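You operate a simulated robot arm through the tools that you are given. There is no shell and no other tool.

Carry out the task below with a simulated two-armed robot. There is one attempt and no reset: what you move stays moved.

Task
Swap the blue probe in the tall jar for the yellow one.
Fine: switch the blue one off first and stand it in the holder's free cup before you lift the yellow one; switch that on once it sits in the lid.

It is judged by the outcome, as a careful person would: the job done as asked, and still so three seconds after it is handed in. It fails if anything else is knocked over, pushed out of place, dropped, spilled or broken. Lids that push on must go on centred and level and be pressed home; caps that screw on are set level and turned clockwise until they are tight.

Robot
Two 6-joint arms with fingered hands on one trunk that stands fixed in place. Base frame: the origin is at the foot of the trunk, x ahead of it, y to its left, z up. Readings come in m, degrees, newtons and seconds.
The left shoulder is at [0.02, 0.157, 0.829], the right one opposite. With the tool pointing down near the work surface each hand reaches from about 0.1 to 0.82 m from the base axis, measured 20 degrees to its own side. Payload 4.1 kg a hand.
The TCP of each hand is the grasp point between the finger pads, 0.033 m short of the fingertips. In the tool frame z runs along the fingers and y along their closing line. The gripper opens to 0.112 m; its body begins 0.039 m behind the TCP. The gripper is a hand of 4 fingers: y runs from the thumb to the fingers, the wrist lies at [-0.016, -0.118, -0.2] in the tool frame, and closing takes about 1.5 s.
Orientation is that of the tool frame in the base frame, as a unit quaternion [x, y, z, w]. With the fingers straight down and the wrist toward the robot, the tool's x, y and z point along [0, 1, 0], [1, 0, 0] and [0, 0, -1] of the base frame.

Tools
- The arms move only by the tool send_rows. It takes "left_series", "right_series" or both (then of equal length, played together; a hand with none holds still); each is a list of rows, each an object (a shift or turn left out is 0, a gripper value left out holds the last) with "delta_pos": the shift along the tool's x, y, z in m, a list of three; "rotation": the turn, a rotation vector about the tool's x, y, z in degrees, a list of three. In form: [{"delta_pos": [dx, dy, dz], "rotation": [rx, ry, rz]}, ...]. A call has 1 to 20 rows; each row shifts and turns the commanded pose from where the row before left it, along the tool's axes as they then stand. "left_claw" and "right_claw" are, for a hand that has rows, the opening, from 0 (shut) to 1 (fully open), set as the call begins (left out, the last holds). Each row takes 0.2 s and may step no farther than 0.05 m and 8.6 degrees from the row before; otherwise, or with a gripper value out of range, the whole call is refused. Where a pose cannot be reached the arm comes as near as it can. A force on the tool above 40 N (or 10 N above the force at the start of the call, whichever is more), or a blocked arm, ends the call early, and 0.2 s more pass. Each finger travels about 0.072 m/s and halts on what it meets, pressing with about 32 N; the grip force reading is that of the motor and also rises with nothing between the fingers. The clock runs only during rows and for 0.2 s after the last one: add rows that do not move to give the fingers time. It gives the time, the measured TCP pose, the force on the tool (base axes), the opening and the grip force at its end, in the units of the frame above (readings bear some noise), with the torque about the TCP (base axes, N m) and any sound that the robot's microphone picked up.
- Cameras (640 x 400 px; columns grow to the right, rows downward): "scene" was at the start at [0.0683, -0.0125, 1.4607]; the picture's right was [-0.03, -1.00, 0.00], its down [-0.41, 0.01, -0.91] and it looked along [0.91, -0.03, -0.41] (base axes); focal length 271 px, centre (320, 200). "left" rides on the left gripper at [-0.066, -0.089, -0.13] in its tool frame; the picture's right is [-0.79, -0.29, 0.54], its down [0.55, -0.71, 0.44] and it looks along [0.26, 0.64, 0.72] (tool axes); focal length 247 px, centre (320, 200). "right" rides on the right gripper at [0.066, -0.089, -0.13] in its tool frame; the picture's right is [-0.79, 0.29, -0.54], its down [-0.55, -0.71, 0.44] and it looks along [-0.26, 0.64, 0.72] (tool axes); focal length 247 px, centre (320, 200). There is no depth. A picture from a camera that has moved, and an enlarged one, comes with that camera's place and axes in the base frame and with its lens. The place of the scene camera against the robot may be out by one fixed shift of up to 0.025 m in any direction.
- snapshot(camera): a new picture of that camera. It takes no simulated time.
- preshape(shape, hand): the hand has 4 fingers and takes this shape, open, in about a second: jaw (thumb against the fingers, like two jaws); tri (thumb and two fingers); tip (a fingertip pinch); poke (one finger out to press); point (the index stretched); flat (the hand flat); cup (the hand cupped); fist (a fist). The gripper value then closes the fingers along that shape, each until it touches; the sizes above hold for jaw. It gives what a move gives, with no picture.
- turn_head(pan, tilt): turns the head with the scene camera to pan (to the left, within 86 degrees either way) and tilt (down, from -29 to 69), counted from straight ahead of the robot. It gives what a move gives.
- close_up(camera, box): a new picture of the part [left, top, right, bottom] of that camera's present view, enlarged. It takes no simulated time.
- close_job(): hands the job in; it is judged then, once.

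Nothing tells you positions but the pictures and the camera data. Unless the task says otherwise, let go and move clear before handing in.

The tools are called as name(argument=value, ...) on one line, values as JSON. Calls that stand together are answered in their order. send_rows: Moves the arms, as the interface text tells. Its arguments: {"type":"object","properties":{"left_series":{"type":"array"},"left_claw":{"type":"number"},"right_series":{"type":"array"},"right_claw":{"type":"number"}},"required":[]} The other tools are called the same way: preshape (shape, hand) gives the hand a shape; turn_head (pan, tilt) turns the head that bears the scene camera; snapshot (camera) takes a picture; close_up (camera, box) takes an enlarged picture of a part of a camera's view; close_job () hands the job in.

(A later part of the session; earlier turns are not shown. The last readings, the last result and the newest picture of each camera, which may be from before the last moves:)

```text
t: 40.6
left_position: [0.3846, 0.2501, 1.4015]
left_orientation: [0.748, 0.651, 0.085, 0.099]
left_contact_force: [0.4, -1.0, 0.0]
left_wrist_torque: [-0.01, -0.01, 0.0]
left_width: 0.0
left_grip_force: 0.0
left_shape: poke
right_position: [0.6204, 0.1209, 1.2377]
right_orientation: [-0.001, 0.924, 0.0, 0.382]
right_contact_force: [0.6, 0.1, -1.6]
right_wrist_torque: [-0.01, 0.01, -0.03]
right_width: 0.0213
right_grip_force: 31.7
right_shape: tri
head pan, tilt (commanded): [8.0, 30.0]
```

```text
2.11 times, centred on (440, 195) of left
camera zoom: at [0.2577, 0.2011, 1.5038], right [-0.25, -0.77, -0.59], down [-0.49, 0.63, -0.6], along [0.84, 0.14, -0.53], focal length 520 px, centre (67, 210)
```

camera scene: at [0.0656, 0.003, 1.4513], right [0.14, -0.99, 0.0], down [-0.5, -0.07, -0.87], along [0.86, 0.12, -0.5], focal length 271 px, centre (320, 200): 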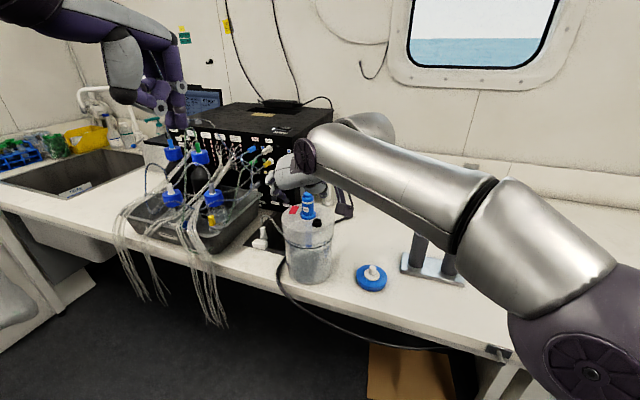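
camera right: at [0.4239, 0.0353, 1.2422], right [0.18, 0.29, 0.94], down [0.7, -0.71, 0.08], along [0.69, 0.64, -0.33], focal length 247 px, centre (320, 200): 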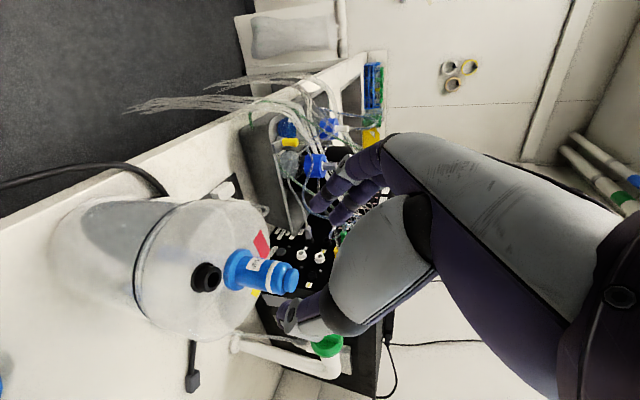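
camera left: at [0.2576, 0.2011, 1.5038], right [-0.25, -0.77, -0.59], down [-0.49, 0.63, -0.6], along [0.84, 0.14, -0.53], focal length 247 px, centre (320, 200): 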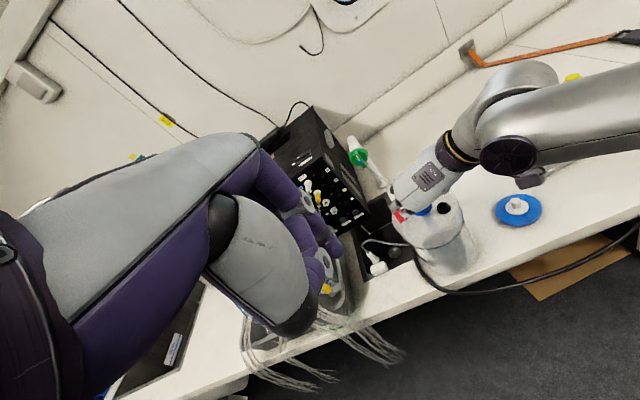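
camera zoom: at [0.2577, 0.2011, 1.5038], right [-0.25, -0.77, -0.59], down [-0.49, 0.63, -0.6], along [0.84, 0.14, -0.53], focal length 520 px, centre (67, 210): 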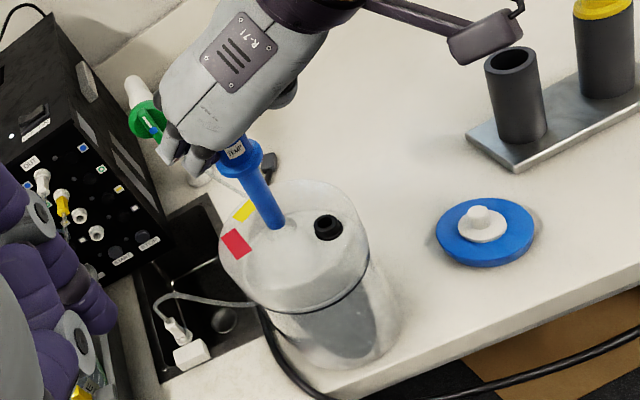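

The shaft is just clearing the lid, and the probe hangs a few degrees off vertical with its tip forward. I'll lift another 2.5 cm, correct the lean by turning the hand about its closing axis, and look again.

send_rows(right_series=[{"delta_pos": [-0.0088, 0, -0.0088]}, {"delta_pos": [-0.0088, 0, -0.0088]}, {"delta_pos": [0, 0, 0]}, {"rotation": [0, 2.25, 0]}, {"rotation": [0, 2.25, 0]}, {"delta_pos": [0, 0, 0]}])

close_up(camera="scene", box=[250, 100, 390, 250])

close_up(camera="right", box=[100, 140, 400, 360])

close_up(camera="left", box=[340, 100, 540, 290])

```text
t: 42.0
left_position: [0.3847, 0.2502, 1.4028]
left_orientation: [0.748, 0.651, 0.087, 0.099]
left_contact_force: [0.7, 0.2, -0.2]
left_wrist_torque: [-0.03, -0.01, 0.0]
left_width: 0.0
left_grip_force: 0.0
left_shape: poke
right_position: [0.6043, 0.1119, 1.2387]
right_orientation: [0.001, 0.937, 0.002, 0.349]
right_contact_force: [0.1, 1.3, 21.4]
right_wrist_torque: [0.23, -0.38, -0.05]
right_width: 0.0218
right_grip_force: 32.0
right_shape: tri
right hand out of reach, approached as far as the arm can: row 1, 2, 4, 5
head pan, tilt (commanded): [8.0, 30.0]
```

```text
2.67 times, centred on (320, 175) of scene
camera zoom: at [0.065, 0.003, 1.4513], right [0.14, -0.99, 0.0], down [-0.49, -0.07, -0.87], along [0.86, 0.12, -0.5], focal length 723 px, centre (320, 267)
```

zoom: 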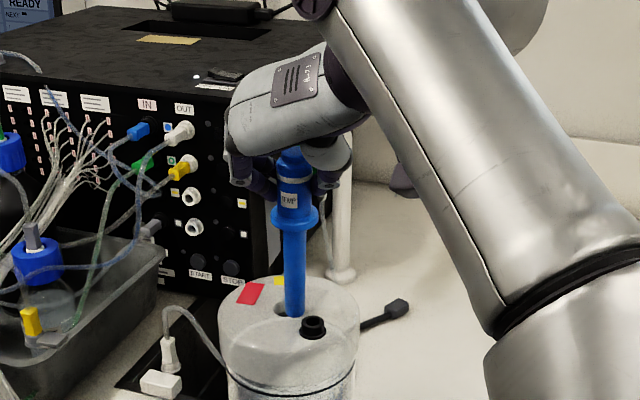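

```text
1.82 times, centred on (250, 250) of right
camera zoom: at [0.4689, 0.0225, 1.2931], right [0.25, 0.28, 0.93], down [0.7, -0.71, 0.03], along [0.67, 0.65, -0.37], focal length 449 px, centre (447, 109)
```

zoom: 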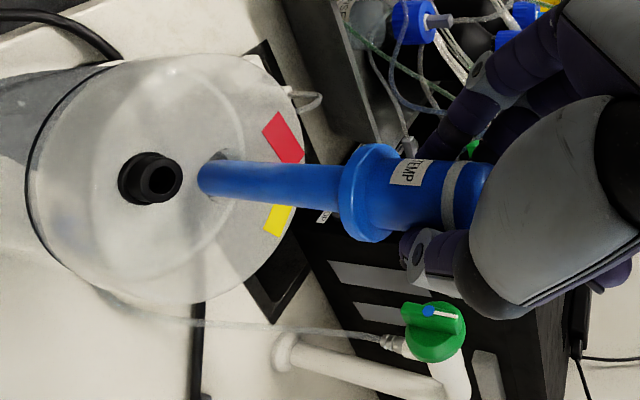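

```text
2.11 times, centred on (440, 195) of left
camera zoom: at [0.2571, 0.2011, 1.5039], right [-0.24, -0.77, -0.59], down [-0.49, 0.63, -0.6], along [0.84, 0.14, -0.53], focal length 520 px, centre (67, 210)
```

zoom: 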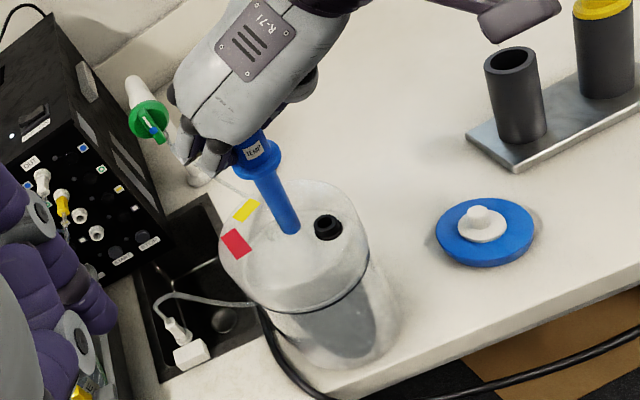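

The arm hit its reach limit before rising, and there is about 21 N on the tool, so the shaft tip is pressing near the hole. I need a close look before moving anything.

close_up(camera="scene", box=[280, 180, 340, 230])

close_up(camera="right", box=[140, 190, 260, 290])

close_up(camera="left", box=[400, 150, 480, 230])

```text
8.00 times, centred on (310, 205) of scene
camera zoom: at [0.065, 0.003, 1.4513], right [0.14, -0.99, 0.0], down [-0.49, -0.07, -0.87], along [0.86, 0.12, -0.5], focal length 2169 px, centre (400, 160)
```

zoom: 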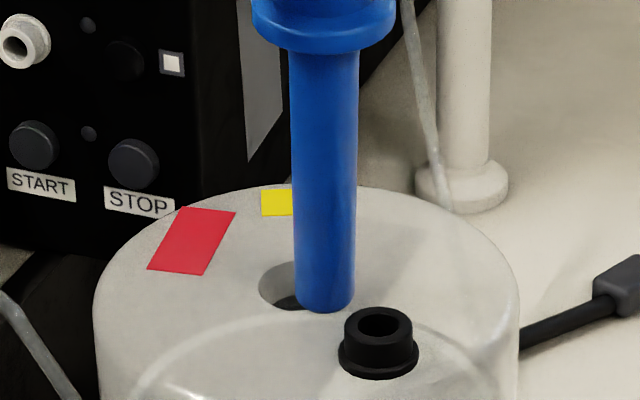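

```text
4.00 times, centred on (200, 240) of right
camera zoom: at [0.4689, 0.0225, 1.2931], right [0.25, 0.28, 0.93], down [0.7, -0.71, 0.03], along [0.67, 0.65, -0.37], focal length 988 px, centre (800, 40)
```

zoom: 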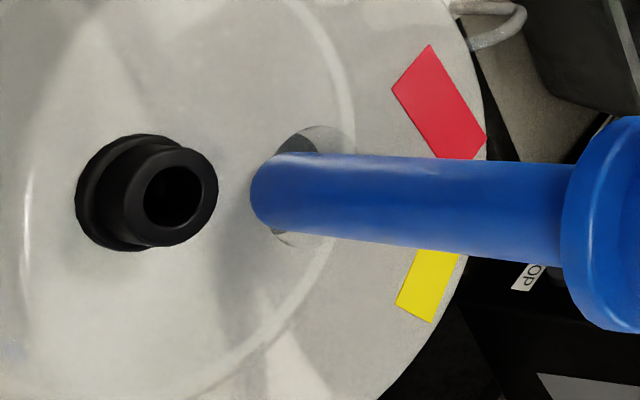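

```text
5.00 times, centred on (440, 190) of left
camera zoom: at [0.2571, 0.2011, 1.5039], right [-0.24, -0.77, -0.59], down [-0.49, 0.63, -0.6], along [0.84, 0.14, -0.53], focal length 1235 px, centre (-280, 250)
```

zoom: 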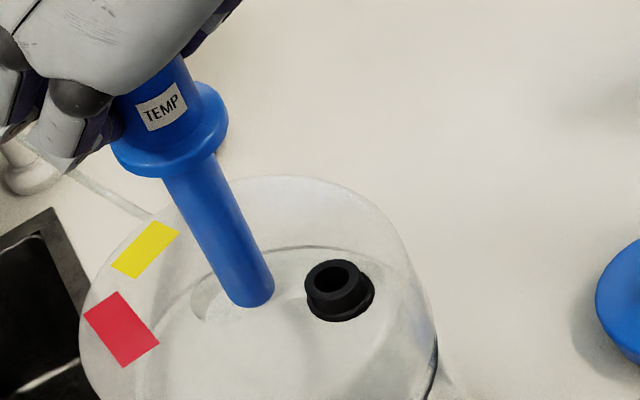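

The tip has left the hole and rests on the lid just beside it. I'll ease it straight up by retreating up and back, with a small counter-turn so the tip doesn't drag.

send_rows(right_series=[{"delta_pos": [0.0005, -0.001, -0.007], "rotation": [0, -1.85, 0]}, {"delta_pos": [0.0005, -0.001, -0.007], "rotation": [0, -1.85, 0]}])

close_up(camera="scene", box=[270, 160, 350, 230])

close_up(camera="left", box=[400, 150, 480, 230])

```text
t: 42.6
left_position: [0.3843, 0.2503, 1.4026]
left_orientation: [0.748, 0.651, 0.086, 0.099]
left_contact_force: [0.8, 0.4, 0.2]
left_wrist_torque: [-0.02, -0.02, 0.0]
left_width: 0.0
left_grip_force: 0.1
left_shape: poke
right_position: [0.5965, 0.1119, 1.2437]
right_orientation: [-0.001, 0.927, 0.0, 0.374]
right_contact_force: [-0.3, 0.7, -1.0]
right_wrist_torque: [0.01, -0.01, 0.02]
right_width: 0.0217
right_grip_force: 32.1
right_shape: tri
head pan, tilt (commanded): [8.0, 30.0]
```

```text
5.71 times, centred on (310, 195) of scene
camera zoom: at [0.0657, 0.0032, 1.4513], right [0.14, -0.99, 0.0], down [-0.5, -0.07, -0.87], along [0.86, 0.12, -0.5], focal length 1549 px, centre (377, 229)
```

zoom: 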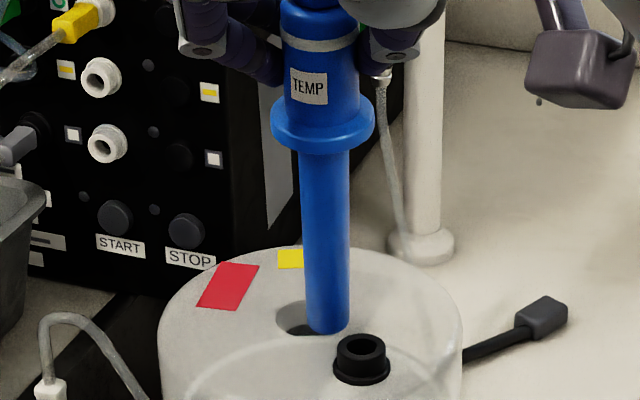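

```text
5.00 times, centred on (440, 190) of left
camera zoom: at [0.2579, 0.2012, 1.5037], right [-0.25, -0.77, -0.59], down [-0.49, 0.63, -0.6], along [0.84, 0.14, -0.53], focal length 1235 px, centre (-280, 250)
```

zoom: 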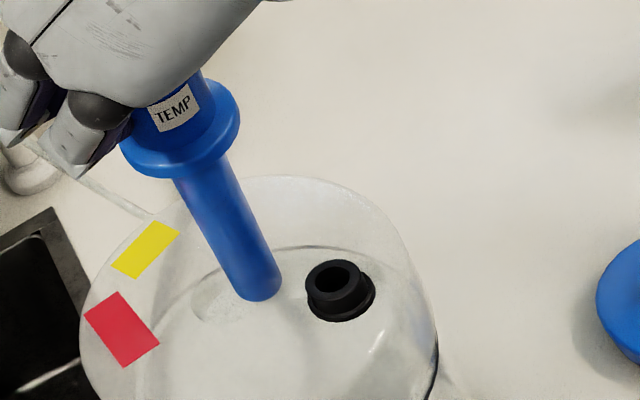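

The load is gone and the tip is clear of the lid. I'll tilt the hand a bit more, which lowers the wrist and gains height, and rise further so the tip clears the black port.

send_rows(right_series=[{"delta_pos": [-0.0034, 0, -0.0107], "rotation": [0, -4, 0]}, {"delta_pos": [-0.0034, 0, -0.0107], "rotation": [0, -4, 0]}, {"delta_pos": [-0.004, 0, -0.0092], "rotation": [0, -4, 0]}, {"delta_pos": [-0.004, 0, -0.0092]}, {"delta_pos": [0, 0, 0]}])

close_up(camera="scene", box=[250, 120, 390, 250])

close_up(camera="left", box=[380, 110, 500, 230])

close_up(camera="right", box=[100, 140, 400, 360])

```text
t: 43.9
left_position: [0.3851, 0.2493, 1.4018]
left_orientation: [0.747, 0.651, 0.086, 0.098]
left_contact_force: [-0.3, 0.6, 0.1]
left_wrist_torque: [-0.01, -0.01, -0.02]
left_width: 0.0001
left_grip_force: 0.1
left_shape: poke
right_position: [0.5737, 0.1102, 1.2827]
right_orientation: [0.0, 0.882, 0.0, 0.471]
right_contact_force: [0.0, 0.1, -0.9]
right_wrist_torque: [0.0, 0.01, 0.01]
right_width: 0.0219
right_grip_force: 31.9
right_shape: tri
head pan, tilt (commanded): [8.0, 30.0]
```

```text
3.08 times, centred on (320, 185) of scene
camera zoom: at [0.0656, 0.0031, 1.4513], right [0.14, -0.99, 0.0], down [-0.5, -0.07, -0.87], along [0.86, 0.12, -0.5], focal length 834 px, centre (320, 246)
```

zoom: 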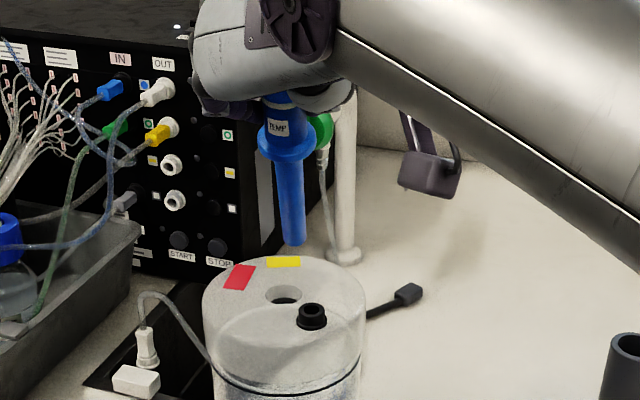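

```text
3.33 times, centred on (440, 170) of left
camera zoom: at [0.2577, 0.2011, 1.5038], right [-0.25, -0.77, -0.59], down [-0.49, 0.63, -0.6], along [0.84, 0.14, -0.53], focal length 823 px, centre (-80, 300)
```

zoom: 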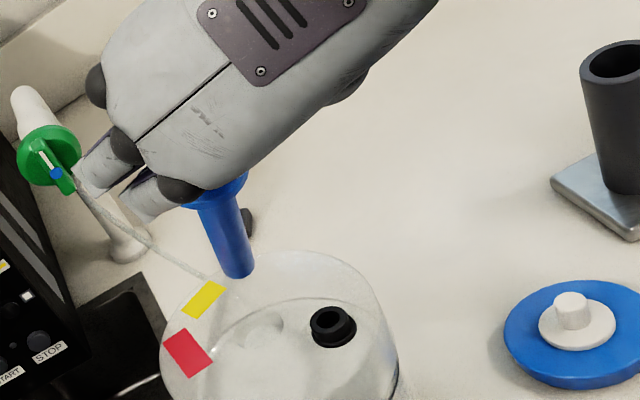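

```text
1.82 times, centred on (250, 250) of right
camera zoom: at [0.4291, 0.0216, 1.2992], right [-0.01, 0.29, 0.96], down [0.67, -0.71, 0.22], along [0.74, 0.64, -0.19], focal length 449 px, centre (447, 109)
```

zoom: 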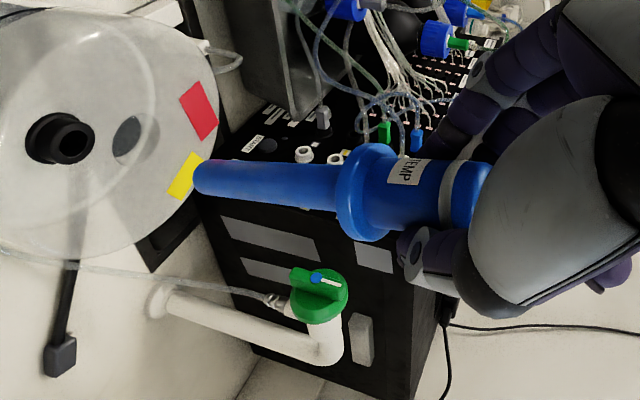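

The probe is fully clear of the jar and nothing else moved. I'll carry it back and to the right, turning the hand so the holder comes within easy reach.

send_rows(right_series=[{"delta_pos": [0.0104, -0.022, -0.0108]}, {"delta_pos": [0.0104, -0.022, -0.0108]}, {"delta_pos": [0.0104, -0.022, -0.0108]}, {"delta_pos": [0.0104, -0.022, -0.0108]}, {"delta_pos": [0.0104, -0.022, -0.0108]}, {"rotation": [6.22, 0, 4.19]}, {"rotation": [6.22, 0, 4.19]}, {"rotation": [6.22, 0, 4.19]}, {"rotation": [6.22, 0, 4.19]}, {"delta_pos": [0, 0, 0]}])

snapshot(camera="scene")

snapshot(camera="left")

snapshot(camera="right")

```text
t: 46.0
left_position: [0.3861, 0.2492, 1.4017]
left_orientation: [0.747, 0.652, 0.086, 0.099]
left_contact_force: [0.6, -0.5, -0.3]
left_wrist_torque: [0.0, -0.03, 0.0]
left_width: 0.0001
left_grip_force: 0.0
left_shape: poke
right_position: [0.5006, 0.0011, 1.27]
right_orientation: [0.228, 0.852, -0.122, 0.455]
right_contact_force: [0.1, 0.3, -0.9]
right_wrist_torque: [-0.02, 0.01, 0.01]
right_width: 0.0218
right_grip_force: 32.1
right_shape: tri
head pan, tilt (commanded): [8.0, 30.0]
```

```text
taken
camera scene: at [0.0655, 0.003, 1.4513], right [0.14, -0.99, 0.0], down [-0.5, -0.07, -0.87], along [0.86, 0.12, -0.5], focal length 271 px, centre (320, 200)
```

scene: 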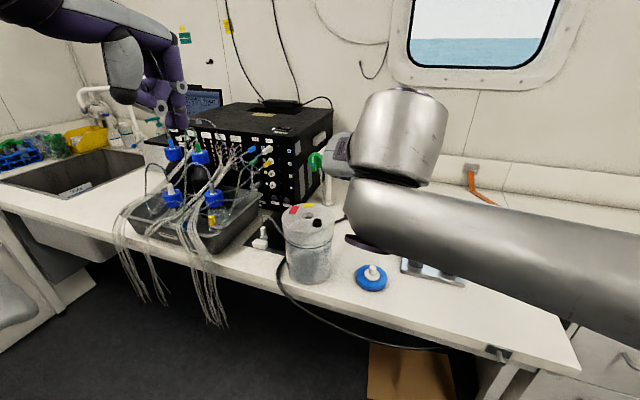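

```text
taken
camera left: at [0.2576, 0.201, 1.5038], right [-0.25, -0.77, -0.59], down [-0.49, 0.63, -0.6], along [0.84, 0.14, -0.53], focal length 247 px, centre (320, 200)
```

left: 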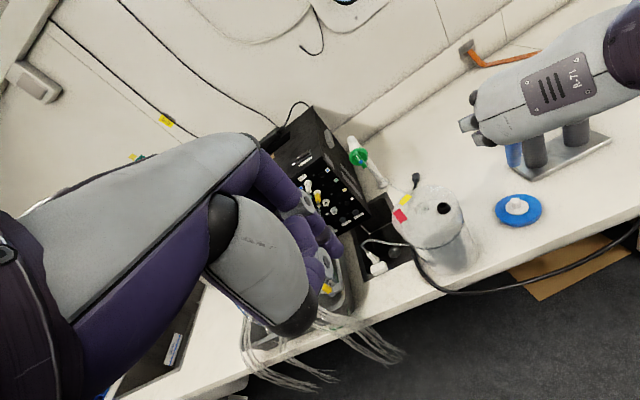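

```text
taken
camera right: at [0.3293, -0.0039, 1.2862], right [0.14, 0.25, 0.96], down [0.23, -0.95, 0.22], along [0.96, 0.19, -0.19], focal length 247 px, centre (320, 200)
```

right: 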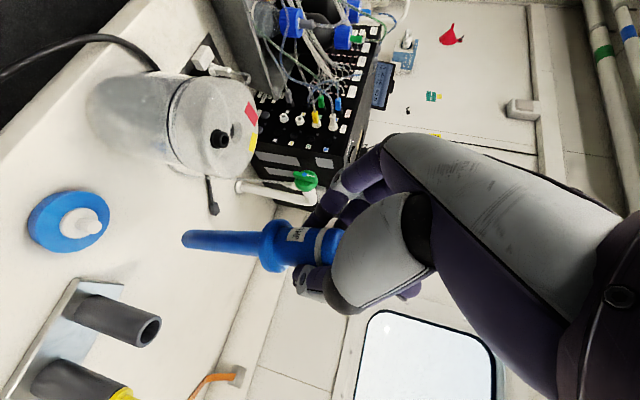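

The probe is held firmly. I'll approach the free cup, staying above it, and reduce the tilt so the probe is closer to upright.

send_rows(right_series=[{"delta_pos": [-0.0105, -0.012, 0.0245]}, {"delta_pos": [-0.0105, -0.012, 0.0245]}, {"delta_pos": [-0.0105, -0.012, 0.0245]}, {"delta_pos": [-0.0105, -0.012, 0.0245]}, {"delta_pos": [-0.0105, -0.012, 0.0245]}, {"delta_pos": [-0.0105, -0.012, 0.0245]}, {"rotation": [0, 5, 0]}, {"rotation": [0, 5, 0]}, {"delta_pos": [0, 0, 0]}])

snapshot(camera="right")

close_up(camera="left", box=[440, 40, 640, 240])

snapshot(camera="scene")

```text
t: 48.0
left_position: [0.3864, 0.2498, 1.4016]
left_orientation: [0.747, 0.652, 0.086, 0.098]
left_contact_force: [-0.2, 0.3, 0.5]
left_wrist_torque: [-0.03, -0.03, 0.0]
left_width: 0.0
left_grip_force: 0.1
left_shape: poke
right_position: [0.6014, -0.1395, 1.2404]
right_orientation: [0.237, 0.889, -0.101, 0.379]
right_contact_force: [-0.6, -1.1, -1.7]
right_wrist_torque: [0.01, 0.02, 0.02]
right_width: 0.0215
right_grip_force: 32.2
right_shape: tri
head pan, tilt (commanded): [8.0, 30.0]
```

```text
taken
camera right: at [0.4349, -0.1474, 1.2813], right [0.28, 0.17, 0.94], down [0.25, -0.96, 0.1], along [0.93, 0.21, -0.31], focal length 247 px, centre (320, 200)
```

right: 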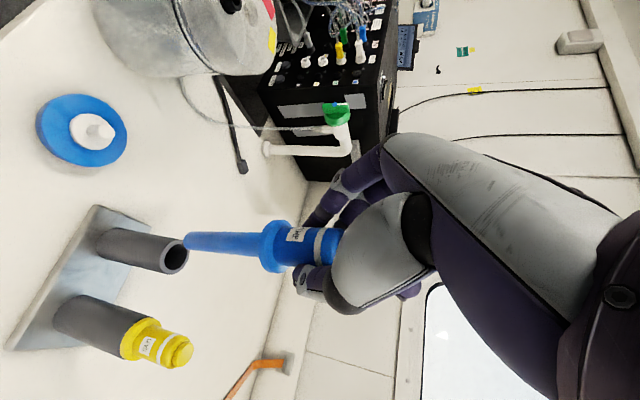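

```text
2.00 times, centred on (540, 140) of left
camera zoom: at [0.2577, 0.2011, 1.5038], right [-0.25, -0.77, -0.59], down [-0.49, 0.63, -0.6], along [0.84, 0.14, -0.53], focal length 494 px, centre (-120, 320)
```

zoom: 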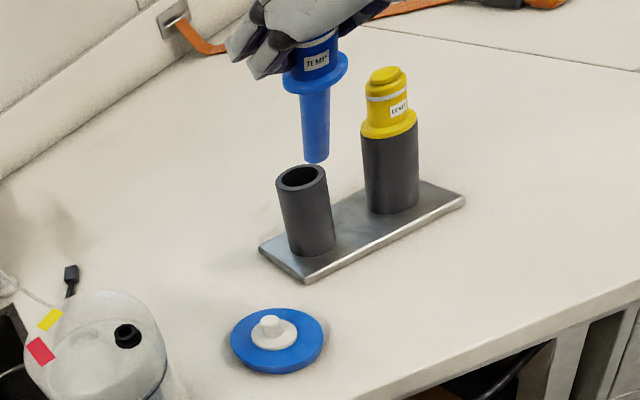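

```text
taken
camera scene: at [0.0655, 0.0031, 1.4513], right [0.14, -0.99, 0.0], down [-0.5, -0.07, -0.87], along [0.86, 0.12, -0.5], focal length 271 px, centre (320, 200)
```

scene: 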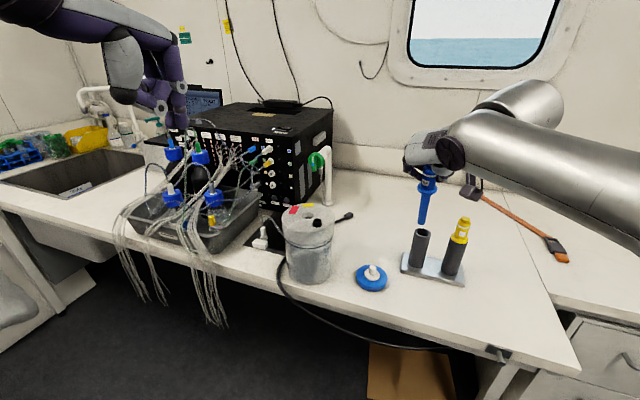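

Good views of both the shaft tip and the free cup. I'll zoom in to line them up.

close_up(camera="left", box=[520, 60, 620, 150])

close_up(camera="right", box=[80, 190, 260, 320])

close_up(camera="scene", box=[380, 150, 500, 300])

```text
4.44 times, centred on (570, 105) of left
camera zoom: at [0.2577, 0.2011, 1.5038], right [-0.25, -0.77, -0.59], down [-0.49, 0.63, -0.6], along [0.84, 0.14, -0.53], focal length 1098 px, centre (-791, 622)
```

zoom: 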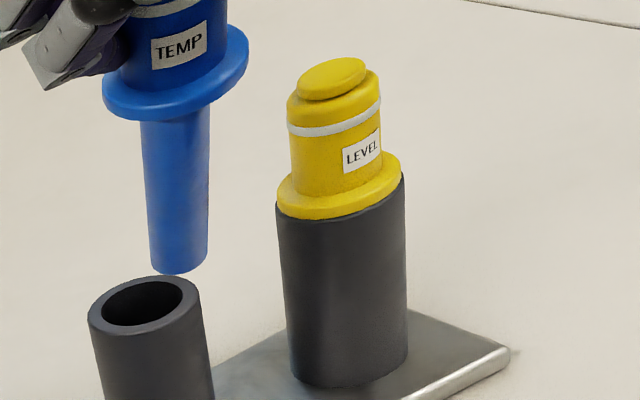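

```text
3.08 times, centred on (170, 255) of right
camera zoom: at [0.4349, -0.1474, 1.2813], right [0.28, 0.17, 0.94], down [0.25, -0.96, 0.1], along [0.93, 0.21, -0.31], focal length 760 px, centre (782, 31)
```

zoom: 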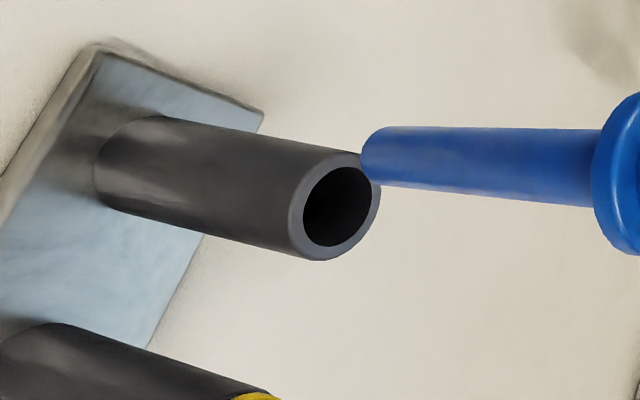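

```text
2.67 times, centred on (440, 225) of scene
camera zoom: at [0.0655, 0.0031, 1.4513], right [0.14, -0.99, 0.0], down [-0.5, -0.07, -0.87], along [0.86, 0.12, -0.5], focal length 723 px, centre (0, 133)
```

zoom: 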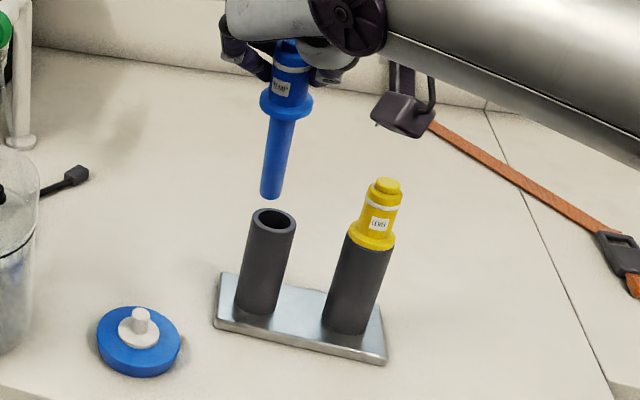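

The free cup's rim centre is at about (0.686, -0.184, 1.02) and is roughly 33 mm wide inside, against a 20 mm shaft. I'll bring the tip over its centre and reduce the lean.

send_rows(right_series=[{"delta_pos": [-0.0053, 0.0006, 0.0175]}, {"delta_pos": [-0.0053, 0.0006, 0.0175]}, {"delta_pos": [-0.0053, 0.0006, 0.0175]}, {"delta_pos": [-0.0055, 0.0005, 0.0174]}, {"rotation": [0, 4.1, 0]}, {"delta_pos": [0, 0, 0]}, {"delta_pos": [0, 0, 0]}])

close_up(camera="left", box=[520, 60, 620, 150])

close_up(camera="right", box=[80, 190, 260, 320])

close_up(camera="scene", box=[380, 150, 500, 300])

```text
t: 49.6
left_position: [0.3851, 0.2505, 1.4015]
left_orientation: [0.747, 0.652, 0.086, 0.098]
left_contact_force: [-0.1, 0.3, 0.0]
left_wrist_torque: [0.02, 0.01, 0.0]
left_width: 0.0
left_grip_force: 0.1
left_shape: poke
right_position: [0.6588, -0.1699, 1.2058]
right_orientation: [0.241, 0.901, -0.093, 0.347]
right_contact_force: [0.0, 0.1, -0.8]
right_wrist_torque: [0.02, 0.02, 0.01]
right_width: 0.0216
right_grip_force: 32.1
right_shape: tri
head pan, tilt (commanded): [8.0, 30.0]
```

```text
4.44 times, centred on (570, 105) of left
camera zoom: at [0.2577, 0.2011, 1.5038], right [-0.25, -0.77, -0.59], down [-0.49, 0.63, -0.6], along [0.84, 0.14, -0.53], focal length 1098 px, centre (-791, 622)
```

zoom: 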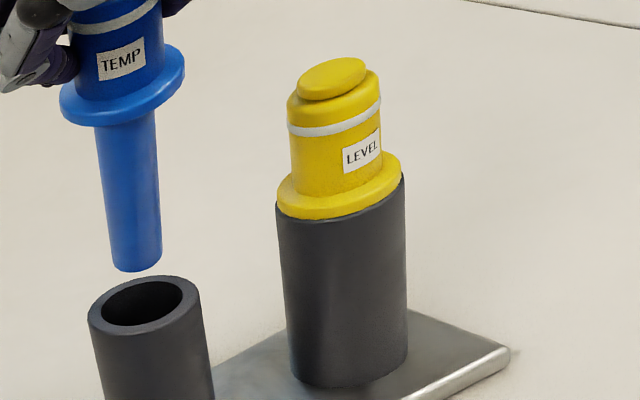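

```text
3.08 times, centred on (170, 255) of right
camera zoom: at [0.495, -0.1798, 1.2576], right [0.34, 0.13, 0.93], down [0.25, -0.97, 0.05], along [0.91, 0.22, -0.36], focal length 760 px, centre (782, 31)
```

zoom: 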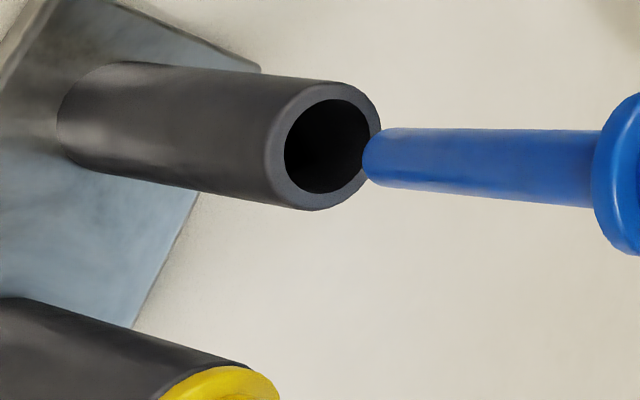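

```text
2.67 times, centred on (440, 225) of scene
camera zoom: at [0.0656, 0.0031, 1.4513], right [0.14, -0.99, 0.0], down [-0.5, -0.07, -0.87], along [0.86, 0.12, -0.5], focal length 723 px, centre (0, 133)
```

zoom: 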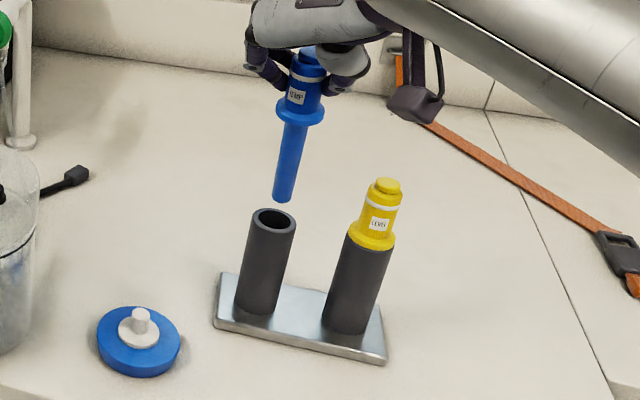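

Both views put the tip within 2 mm of the cup's centre. I'll lower it the first 4 cm into the cup while straightening it, and watch the force.

send_rows(right_series=[{"delta_pos": [0.0031, 0, 0.0082], "rotation": [0, 1, 0]}, {"delta_pos": [0.0031, 0, 0.0082], "rotation": [0, 1, 0]}, {"delta_pos": [0.0031, 0, 0.0082], "rotation": [0, 1, 0]}, {"delta_pos": [0.0031, 0, 0.0082], "rotation": [0, 1, 0]}, {"delta_pos": [0.0031, 0, 0.0082], "rotation": [0, 1, 0]}, {"delta_pos": [0, 0, 0]}])

close_up(camera="left", box=[520, 60, 620, 150])

close_up(camera="right", box=[80, 160, 280, 320])

close_up(camera="scene", box=[400, 170, 500, 290])

```text
t: 51.0
left_position: [0.3853, 0.2505, 1.4022]
left_orientation: [0.748, 0.651, 0.086, 0.097]
left_contact_force: [-0.3, 0.4, 0.2]
left_wrist_torque: [-0.02, -0.04, -0.01]
left_width: 0.0
left_grip_force: 0.0
left_shape: poke
right_position: [0.6708, -0.1783, 1.1656]
right_orientation: [0.245, 0.916, -0.082, 0.308]
right_contact_force: [0.3, -0.4, -1.5]
right_wrist_torque: [-0.02, 0.03, 0.01]
right_width: 0.0214
right_grip_force: 32.2
right_shape: tri
head pan, tilt (commanded): [8.0, 30.0]
```

```text
4.44 times, centred on (570, 105) of left
camera zoom: at [0.2577, 0.2011, 1.5038], right [-0.25, -0.77, -0.59], down [-0.49, 0.63, -0.6], along [0.84, 0.14, -0.53], focal length 1098 px, centre (-791, 622)
```

zoom: 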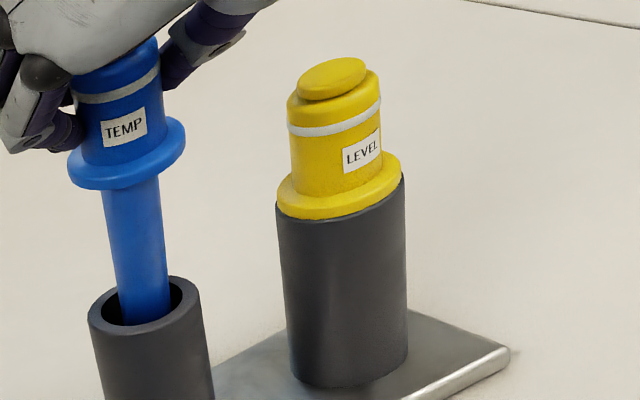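

```text
2.50 times, centred on (180, 240) of right
camera zoom: at [0.5127, -0.1899, 1.2287], right [0.41, 0.09, 0.91], down [0.26, -0.97, -0.01], along [0.88, 0.24, -0.42], focal length 617 px, centre (670, 100)
```

zoom: 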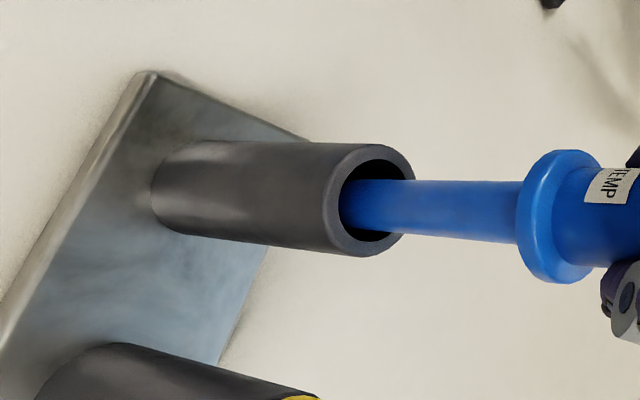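

```text
3.33 times, centred on (450, 230) of scene
camera zoom: at [0.0656, 0.0031, 1.4513], right [0.14, -0.99, 0.0], down [-0.5, -0.07, -0.87], along [0.86, 0.12, -0.5], focal length 904 px, centre (-113, 100)
```

zoom: 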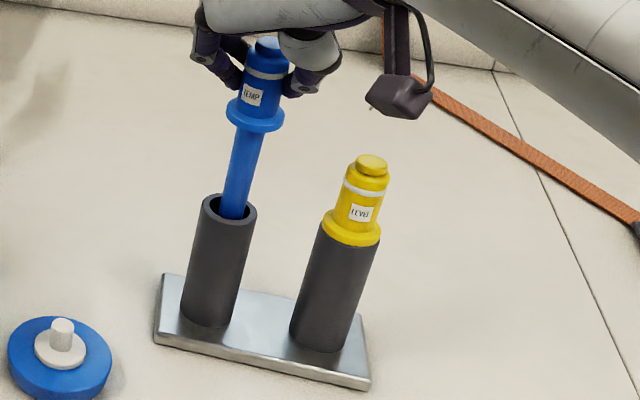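

The tip is centred in the cup. I'll continue down and finish straightening.

send_rows(right_series=[{"delta_pos": [0.0025, 0, 0.008], "rotation": [0, 0.9, 0]}, {"delta_pos": [0.0025, 0, 0.008], "rotation": [0, 0.9, 0]}, {"delta_pos": [0.0025, 0, 0.008], "rotation": [0, 0.9, 0]}, {"delta_pos": [0.0025, 0, 0.008], "rotation": [0, 0.9, 0]}, {"delta_pos": [0, 0, 0]}])

close_up(camera="left", box=[520, 60, 620, 150])

close_up(camera="right", box=[80, 160, 280, 320])

close_up(camera="scene", box=[400, 170, 500, 290])

```text
t: 52.2
left_position: [0.3853, 0.2499, 1.4013]
left_orientation: [0.748, 0.65, 0.086, 0.1]
left_contact_force: [-0.1, 0.2, -0.4]
left_wrist_torque: [0.0, 0.0, -0.01]
left_width: 0.0002
left_grip_force: 0.1
left_shape: poke
right_position: [0.6808, -0.183, 1.1328]
right_orientation: [0.247, 0.925, -0.074, 0.279]
right_contact_force: [0.4, 0.3, -1.1]
right_wrist_torque: [-0.01, -0.04, -0.01]
right_width: 0.0216
right_grip_force: 32.3
right_shape: tri
head pan, tilt (commanded): [8.0, 30.0]
```

```text
4.44 times, centred on (570, 105) of left
camera zoom: at [0.2577, 0.2011, 1.5038], right [-0.25, -0.77, -0.59], down [-0.49, 0.63, -0.6], along [0.84, 0.14, -0.53], focal length 1098 px, centre (-791, 622)
```

zoom: 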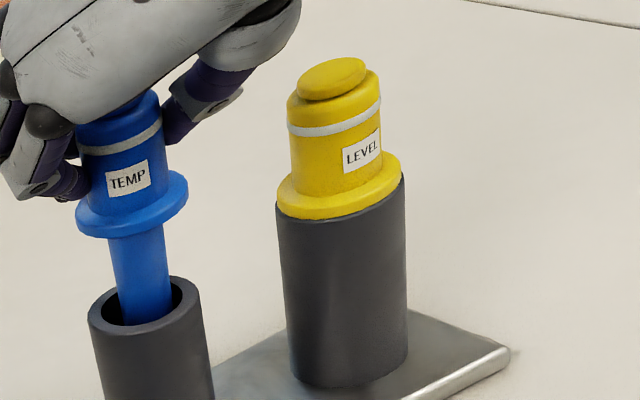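

```text
2.50 times, centred on (180, 240) of right
camera zoom: at [0.5253, -0.1973, 1.2039], right [0.46, 0.07, 0.89], down [0.25, -0.97, -0.06], along [0.85, 0.25, -0.46], focal length 617 px, centre (670, 100)
```

zoom: 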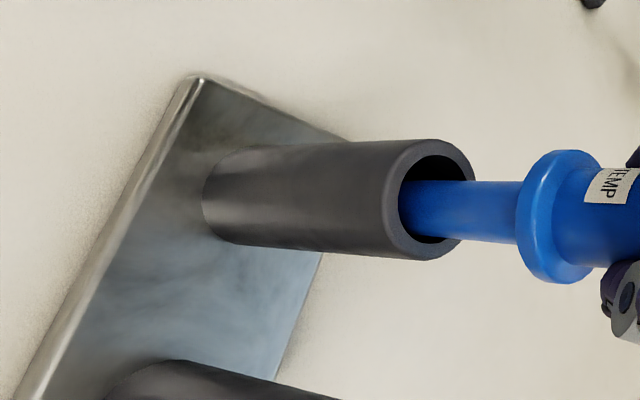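

```text
3.33 times, centred on (450, 230) of scene
camera zoom: at [0.0656, 0.0031, 1.4513], right [0.14, -0.99, 0.0], down [-0.5, -0.07, -0.87], along [0.86, 0.12, -0.5], focal length 904 px, centre (-113, 100)
```

zoom: 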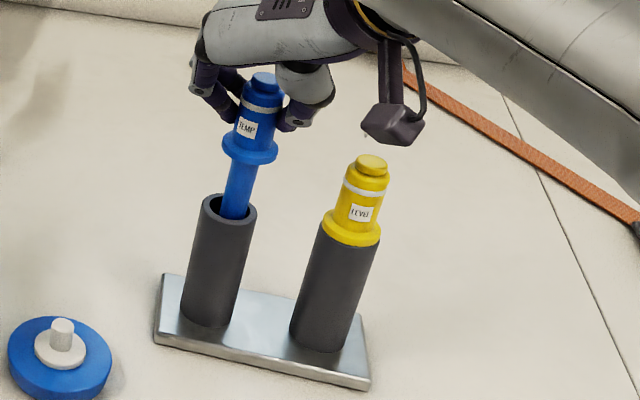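

The probe is upright, but it sits about 4–5 mm toward the right wall of the cup. I'll shift it left a little and carry on down.

send_rows(right_series=[{"delta_pos": [0.0008, 0.0015, -0.0005]}, {"delta_pos": [0.0007, 0.0015, -0.0005]}, {"delta_pos": [0.0044, 0, 0.0067]}, {"delta_pos": [0.0044, 0, 0.0067]}, {"delta_pos": [0.0044, 0, 0.0067]}, {"delta_pos": [0.0033, 0, 0.005]}, {"delta_pos": [0, 0, 0]}])

close_up(camera="left", box=[520, 60, 620, 150])

close_up(camera="right", box=[80, 160, 280, 320])

close_up(camera="scene", box=[400, 170, 500, 290])

```text
t: 53.9
left_position: [0.385, 0.2501, 1.4019]
left_orientation: [0.748, 0.651, 0.085, 0.099]
left_contact_force: [0.5, 1.2, -0.7]
left_wrist_torque: [0.0, -0.01, -0.02]
left_width: 0.0
left_grip_force: 0.1
left_shape: poke
right_position: [0.6803, -0.1803, 1.1044]
right_orientation: [0.247, 0.925, -0.074, 0.278]
right_contact_force: [0.5, -0.3, -0.6]
right_wrist_torque: [0.0, 0.02, 0.0]
right_width: 0.0215
right_grip_force: 32.4
right_shape: tri
head pan, tilt (commanded): [8.0, 30.0]
```

```text
4.44 times, centred on (570, 105) of left
camera zoom: at [0.2577, 0.2011, 1.5038], right [-0.25, -0.77, -0.59], down [-0.49, 0.63, -0.6], along [0.84, 0.14, -0.53], focal length 1098 px, centre (-791, 622)
```

zoom: 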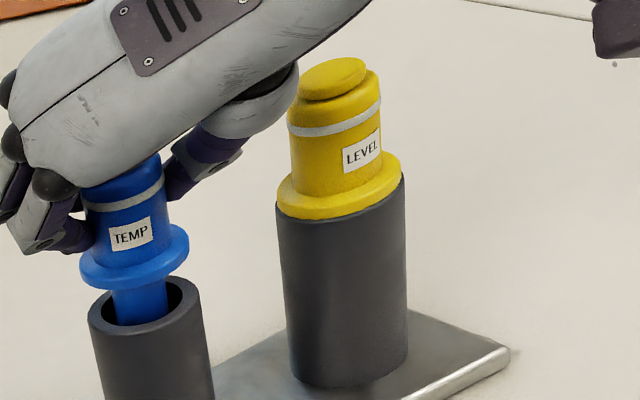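

```text
2.50 times, centred on (180, 240) of right
camera zoom: at [0.5252, -0.1939, 1.1745], right [0.46, 0.07, 0.89], down [0.25, -0.97, -0.06], along [0.85, 0.25, -0.46], focal length 617 px, centre (670, 100)
```

zoom: 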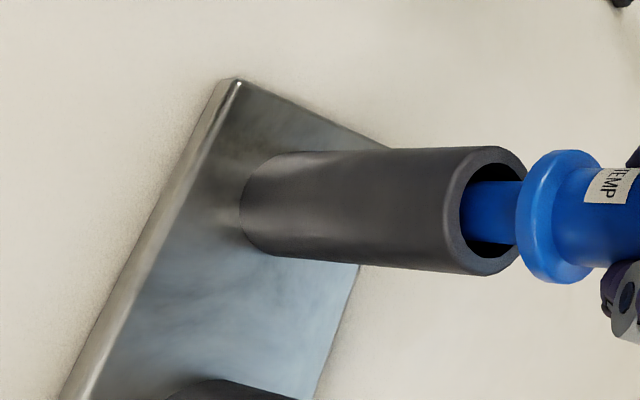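

```text
3.33 times, centred on (450, 230) of scene
camera zoom: at [0.0656, 0.0031, 1.4513], right [0.14, -0.99, 0.0], down [-0.5, -0.07, -0.87], along [0.86, 0.12, -0.5], focal length 904 px, centre (-113, 100)
```

zoom: 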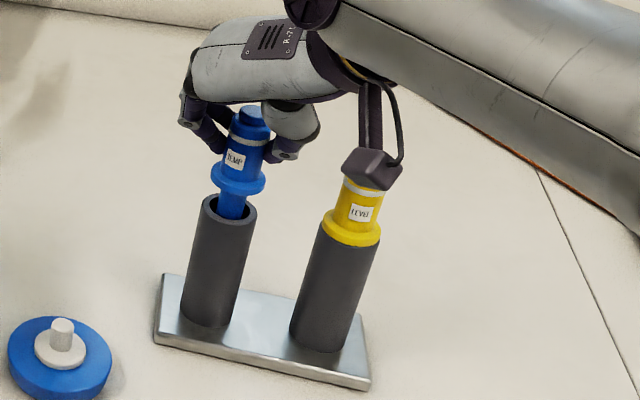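

About 16 mm remain before the flange meets the rim. I'll go down in small steps.

send_rows(right_series=[{"delta_pos": [0.0022, 0, 0.0034]}, {"delta_pos": [0.0022, 0, 0.0034]}, {"delta_pos": [0.0022, 0, 0.0034]}, {"delta_pos": [0, 0, 0]}])

close_up(camera="left", box=[520, 60, 620, 150])

close_up(camera="right", box=[140, 160, 340, 320])

```text
t: 54.9
left_position: [0.3863, 0.2496, 1.4011]
left_orientation: [0.748, 0.651, 0.086, 0.097]
left_contact_force: [0.3, 0.6, 0.4]
left_wrist_torque: [0.0, 0.0, 0.0]
left_width: 0.0
left_grip_force: 0.1
left_shape: poke
right_position: [0.6813, -0.1799, 1.0897]
right_orientation: [0.247, 0.925, -0.075, 0.278]
right_contact_force: [0.6, 0.1, -1.0]
right_wrist_torque: [-0.01, 0.0, -0.02]
right_width: 0.0214
right_grip_force: 32.3
right_shape: tri
head pan, tilt (commanded): [8.0, 30.0]
```

```text
4.44 times, centred on (570, 105) of left
camera zoom: at [0.2577, 0.2011, 1.5038], right [-0.25, -0.77, -0.59], down [-0.49, 0.63, -0.6], along [0.84, 0.14, -0.53], focal length 1098 px, centre (-791, 622)
```

zoom: 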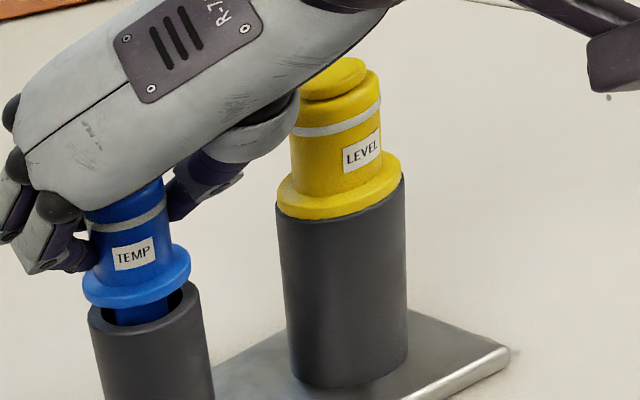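

```text
2.50 times, centred on (240, 240) of right
camera zoom: at [0.5258, -0.1939, 1.1625], right [0.46, 0.07, 0.89], down [0.25, -0.97, -0.06], along [0.85, 0.25, -0.46], focal length 617 px, centre (520, 100)
```

zoom: 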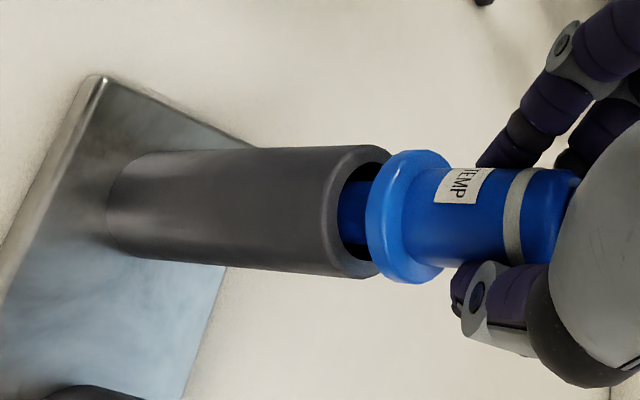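

send_rows(right_series=[{"delta_pos": [0.0022, 0, 0.0034]}, {"delta_pos": [0.0022, 0, 0.0034]}, {"delta_pos": [0.0022, 0, 0.0034]}, {"delta_pos": [0, 0, 0]}])

close_up(camera="left", box=[520, 60, 620, 150])

close_up(camera="right", box=[140, 160, 340, 320])

close_up(camera="scene", box=[400, 170, 500, 290])

```text
t: 55.9
left_position: [0.3852, 0.25, 1.4027]
left_orientation: [0.747, 0.652, 0.086, 0.098]
left_contact_force: [-0.8, 0.0, 0.6]
left_wrist_torque: [-0.04, -0.01, -0.03]
left_width: 0.0002
left_grip_force: 0.1
left_shape: poke
right_position: [0.6808, -0.1793, 1.0787]
right_orientation: [0.248, 0.925, -0.074, 0.278]
right_contact_force: [-1.1, 0.1, -0.1]
right_wrist_torque: [-0.01, -0.02, -0.01]
right_width: 0.0213
right_grip_force: 32.2
right_shape: tri
head pan, tilt (commanded): [8.0, 30.0]
```

```text
4.44 times, centred on (570, 105) of left
camera zoom: at [0.2577, 0.2011, 1.5038], right [-0.25, -0.77, -0.59], down [-0.49, 0.63, -0.6], along [0.84, 0.14, -0.53], focal length 1098 px, centre (-791, 622)
```

zoom: 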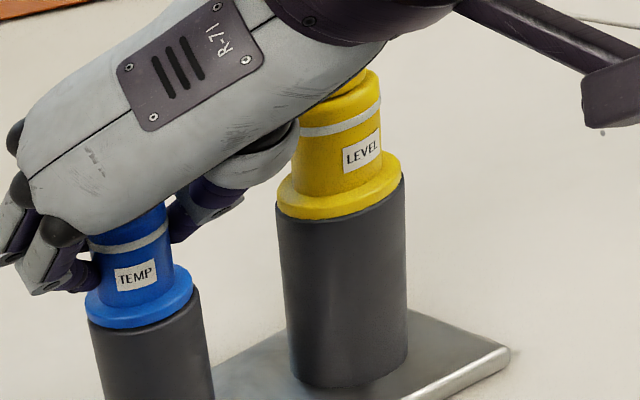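

```text
2.50 times, centred on (240, 240) of right
camera zoom: at [0.5259, -0.1931, 1.1499], right [0.46, 0.07, 0.89], down [0.25, -0.97, -0.06], along [0.85, 0.25, -0.46], focal length 617 px, centre (520, 100)
```

zoom: 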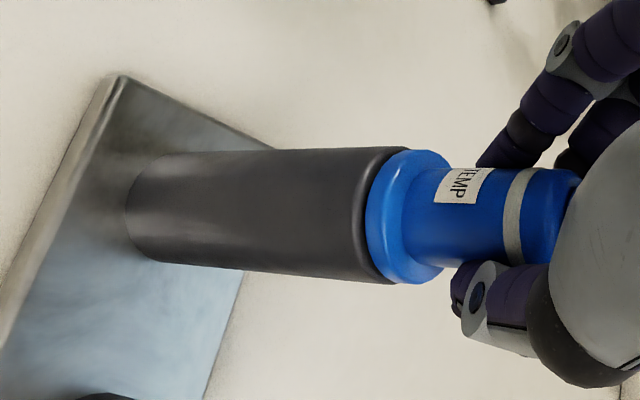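

```text
3.33 times, centred on (450, 230) of scene
camera zoom: at [0.0656, 0.0031, 1.4513], right [0.14, -0.99, 0.0], down [-0.5, -0.07, -0.87], along [0.86, 0.12, -0.5], focal length 904 px, centre (-113, 100)
```

zoom: 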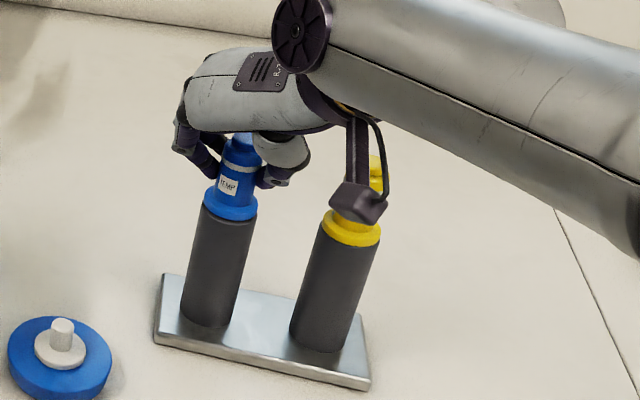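

send_rows(right_series=[{"delta_pos": [0.0011, 0, 0.0017]}, {"delta_pos": [0.0011, 0, 0.0017]}, {"delta_pos": [0, 0, 0]}])

close_up(camera="left", box=[520, 60, 620, 150])

close_up(camera="right", box=[200, 190, 320, 290])

```text
t: 56.6
left_position: [0.3855, 0.2501, 1.4015]
left_orientation: [0.748, 0.651, 0.086, 0.099]
left_contact_force: [-0.3, 0.2, 0.7]
left_wrist_torque: [-0.01, -0.02, -0.03]
left_width: 0.0
left_grip_force: 0.0
left_shape: poke
right_position: [0.681, -0.1796, 1.0763]
right_orientation: [0.247, 0.925, -0.073, 0.28]
right_contact_force: [-0.5, 1.1, 6.7]
right_wrist_torque: [-0.03, -0.07, -0.01]
right_width: 0.0214
right_grip_force: 31.6
right_shape: tri
head pan, tilt (commanded): [8.0, 30.0]
```

```text
4.44 times, centred on (570, 105) of left
camera zoom: at [0.2575, 0.2012, 1.5038], right [-0.25, -0.77, -0.59], down [-0.49, 0.63, -0.6], along [0.84, 0.14, -0.53], focal length 1098 px, centre (-791, 622)
```

zoom: 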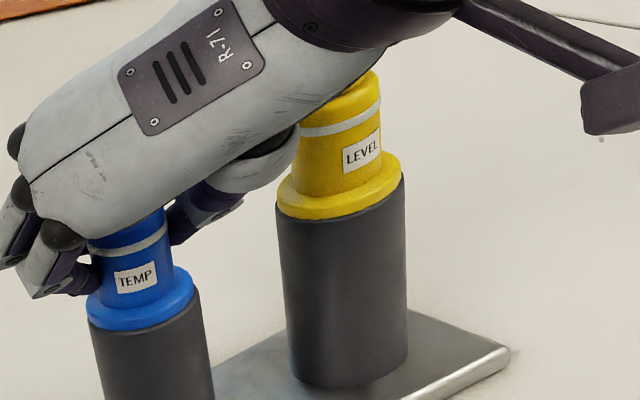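

```text
4.00 times, centred on (260, 240) of right
camera zoom: at [0.526, -0.1932, 1.1472], right [0.46, 0.07, 0.89], down [0.25, -0.97, -0.06], along [0.85, 0.25, -0.46], focal length 988 px, centre (560, 40)
```

zoom: 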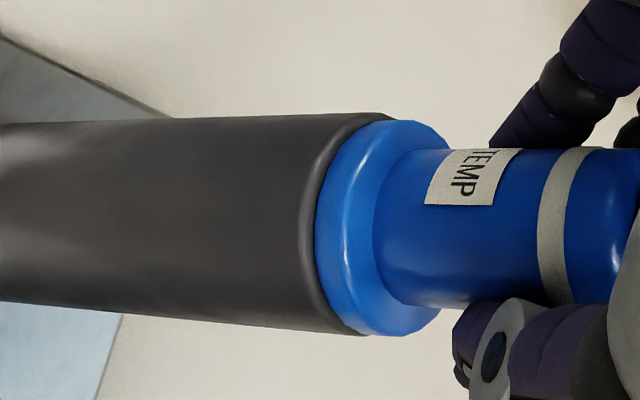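

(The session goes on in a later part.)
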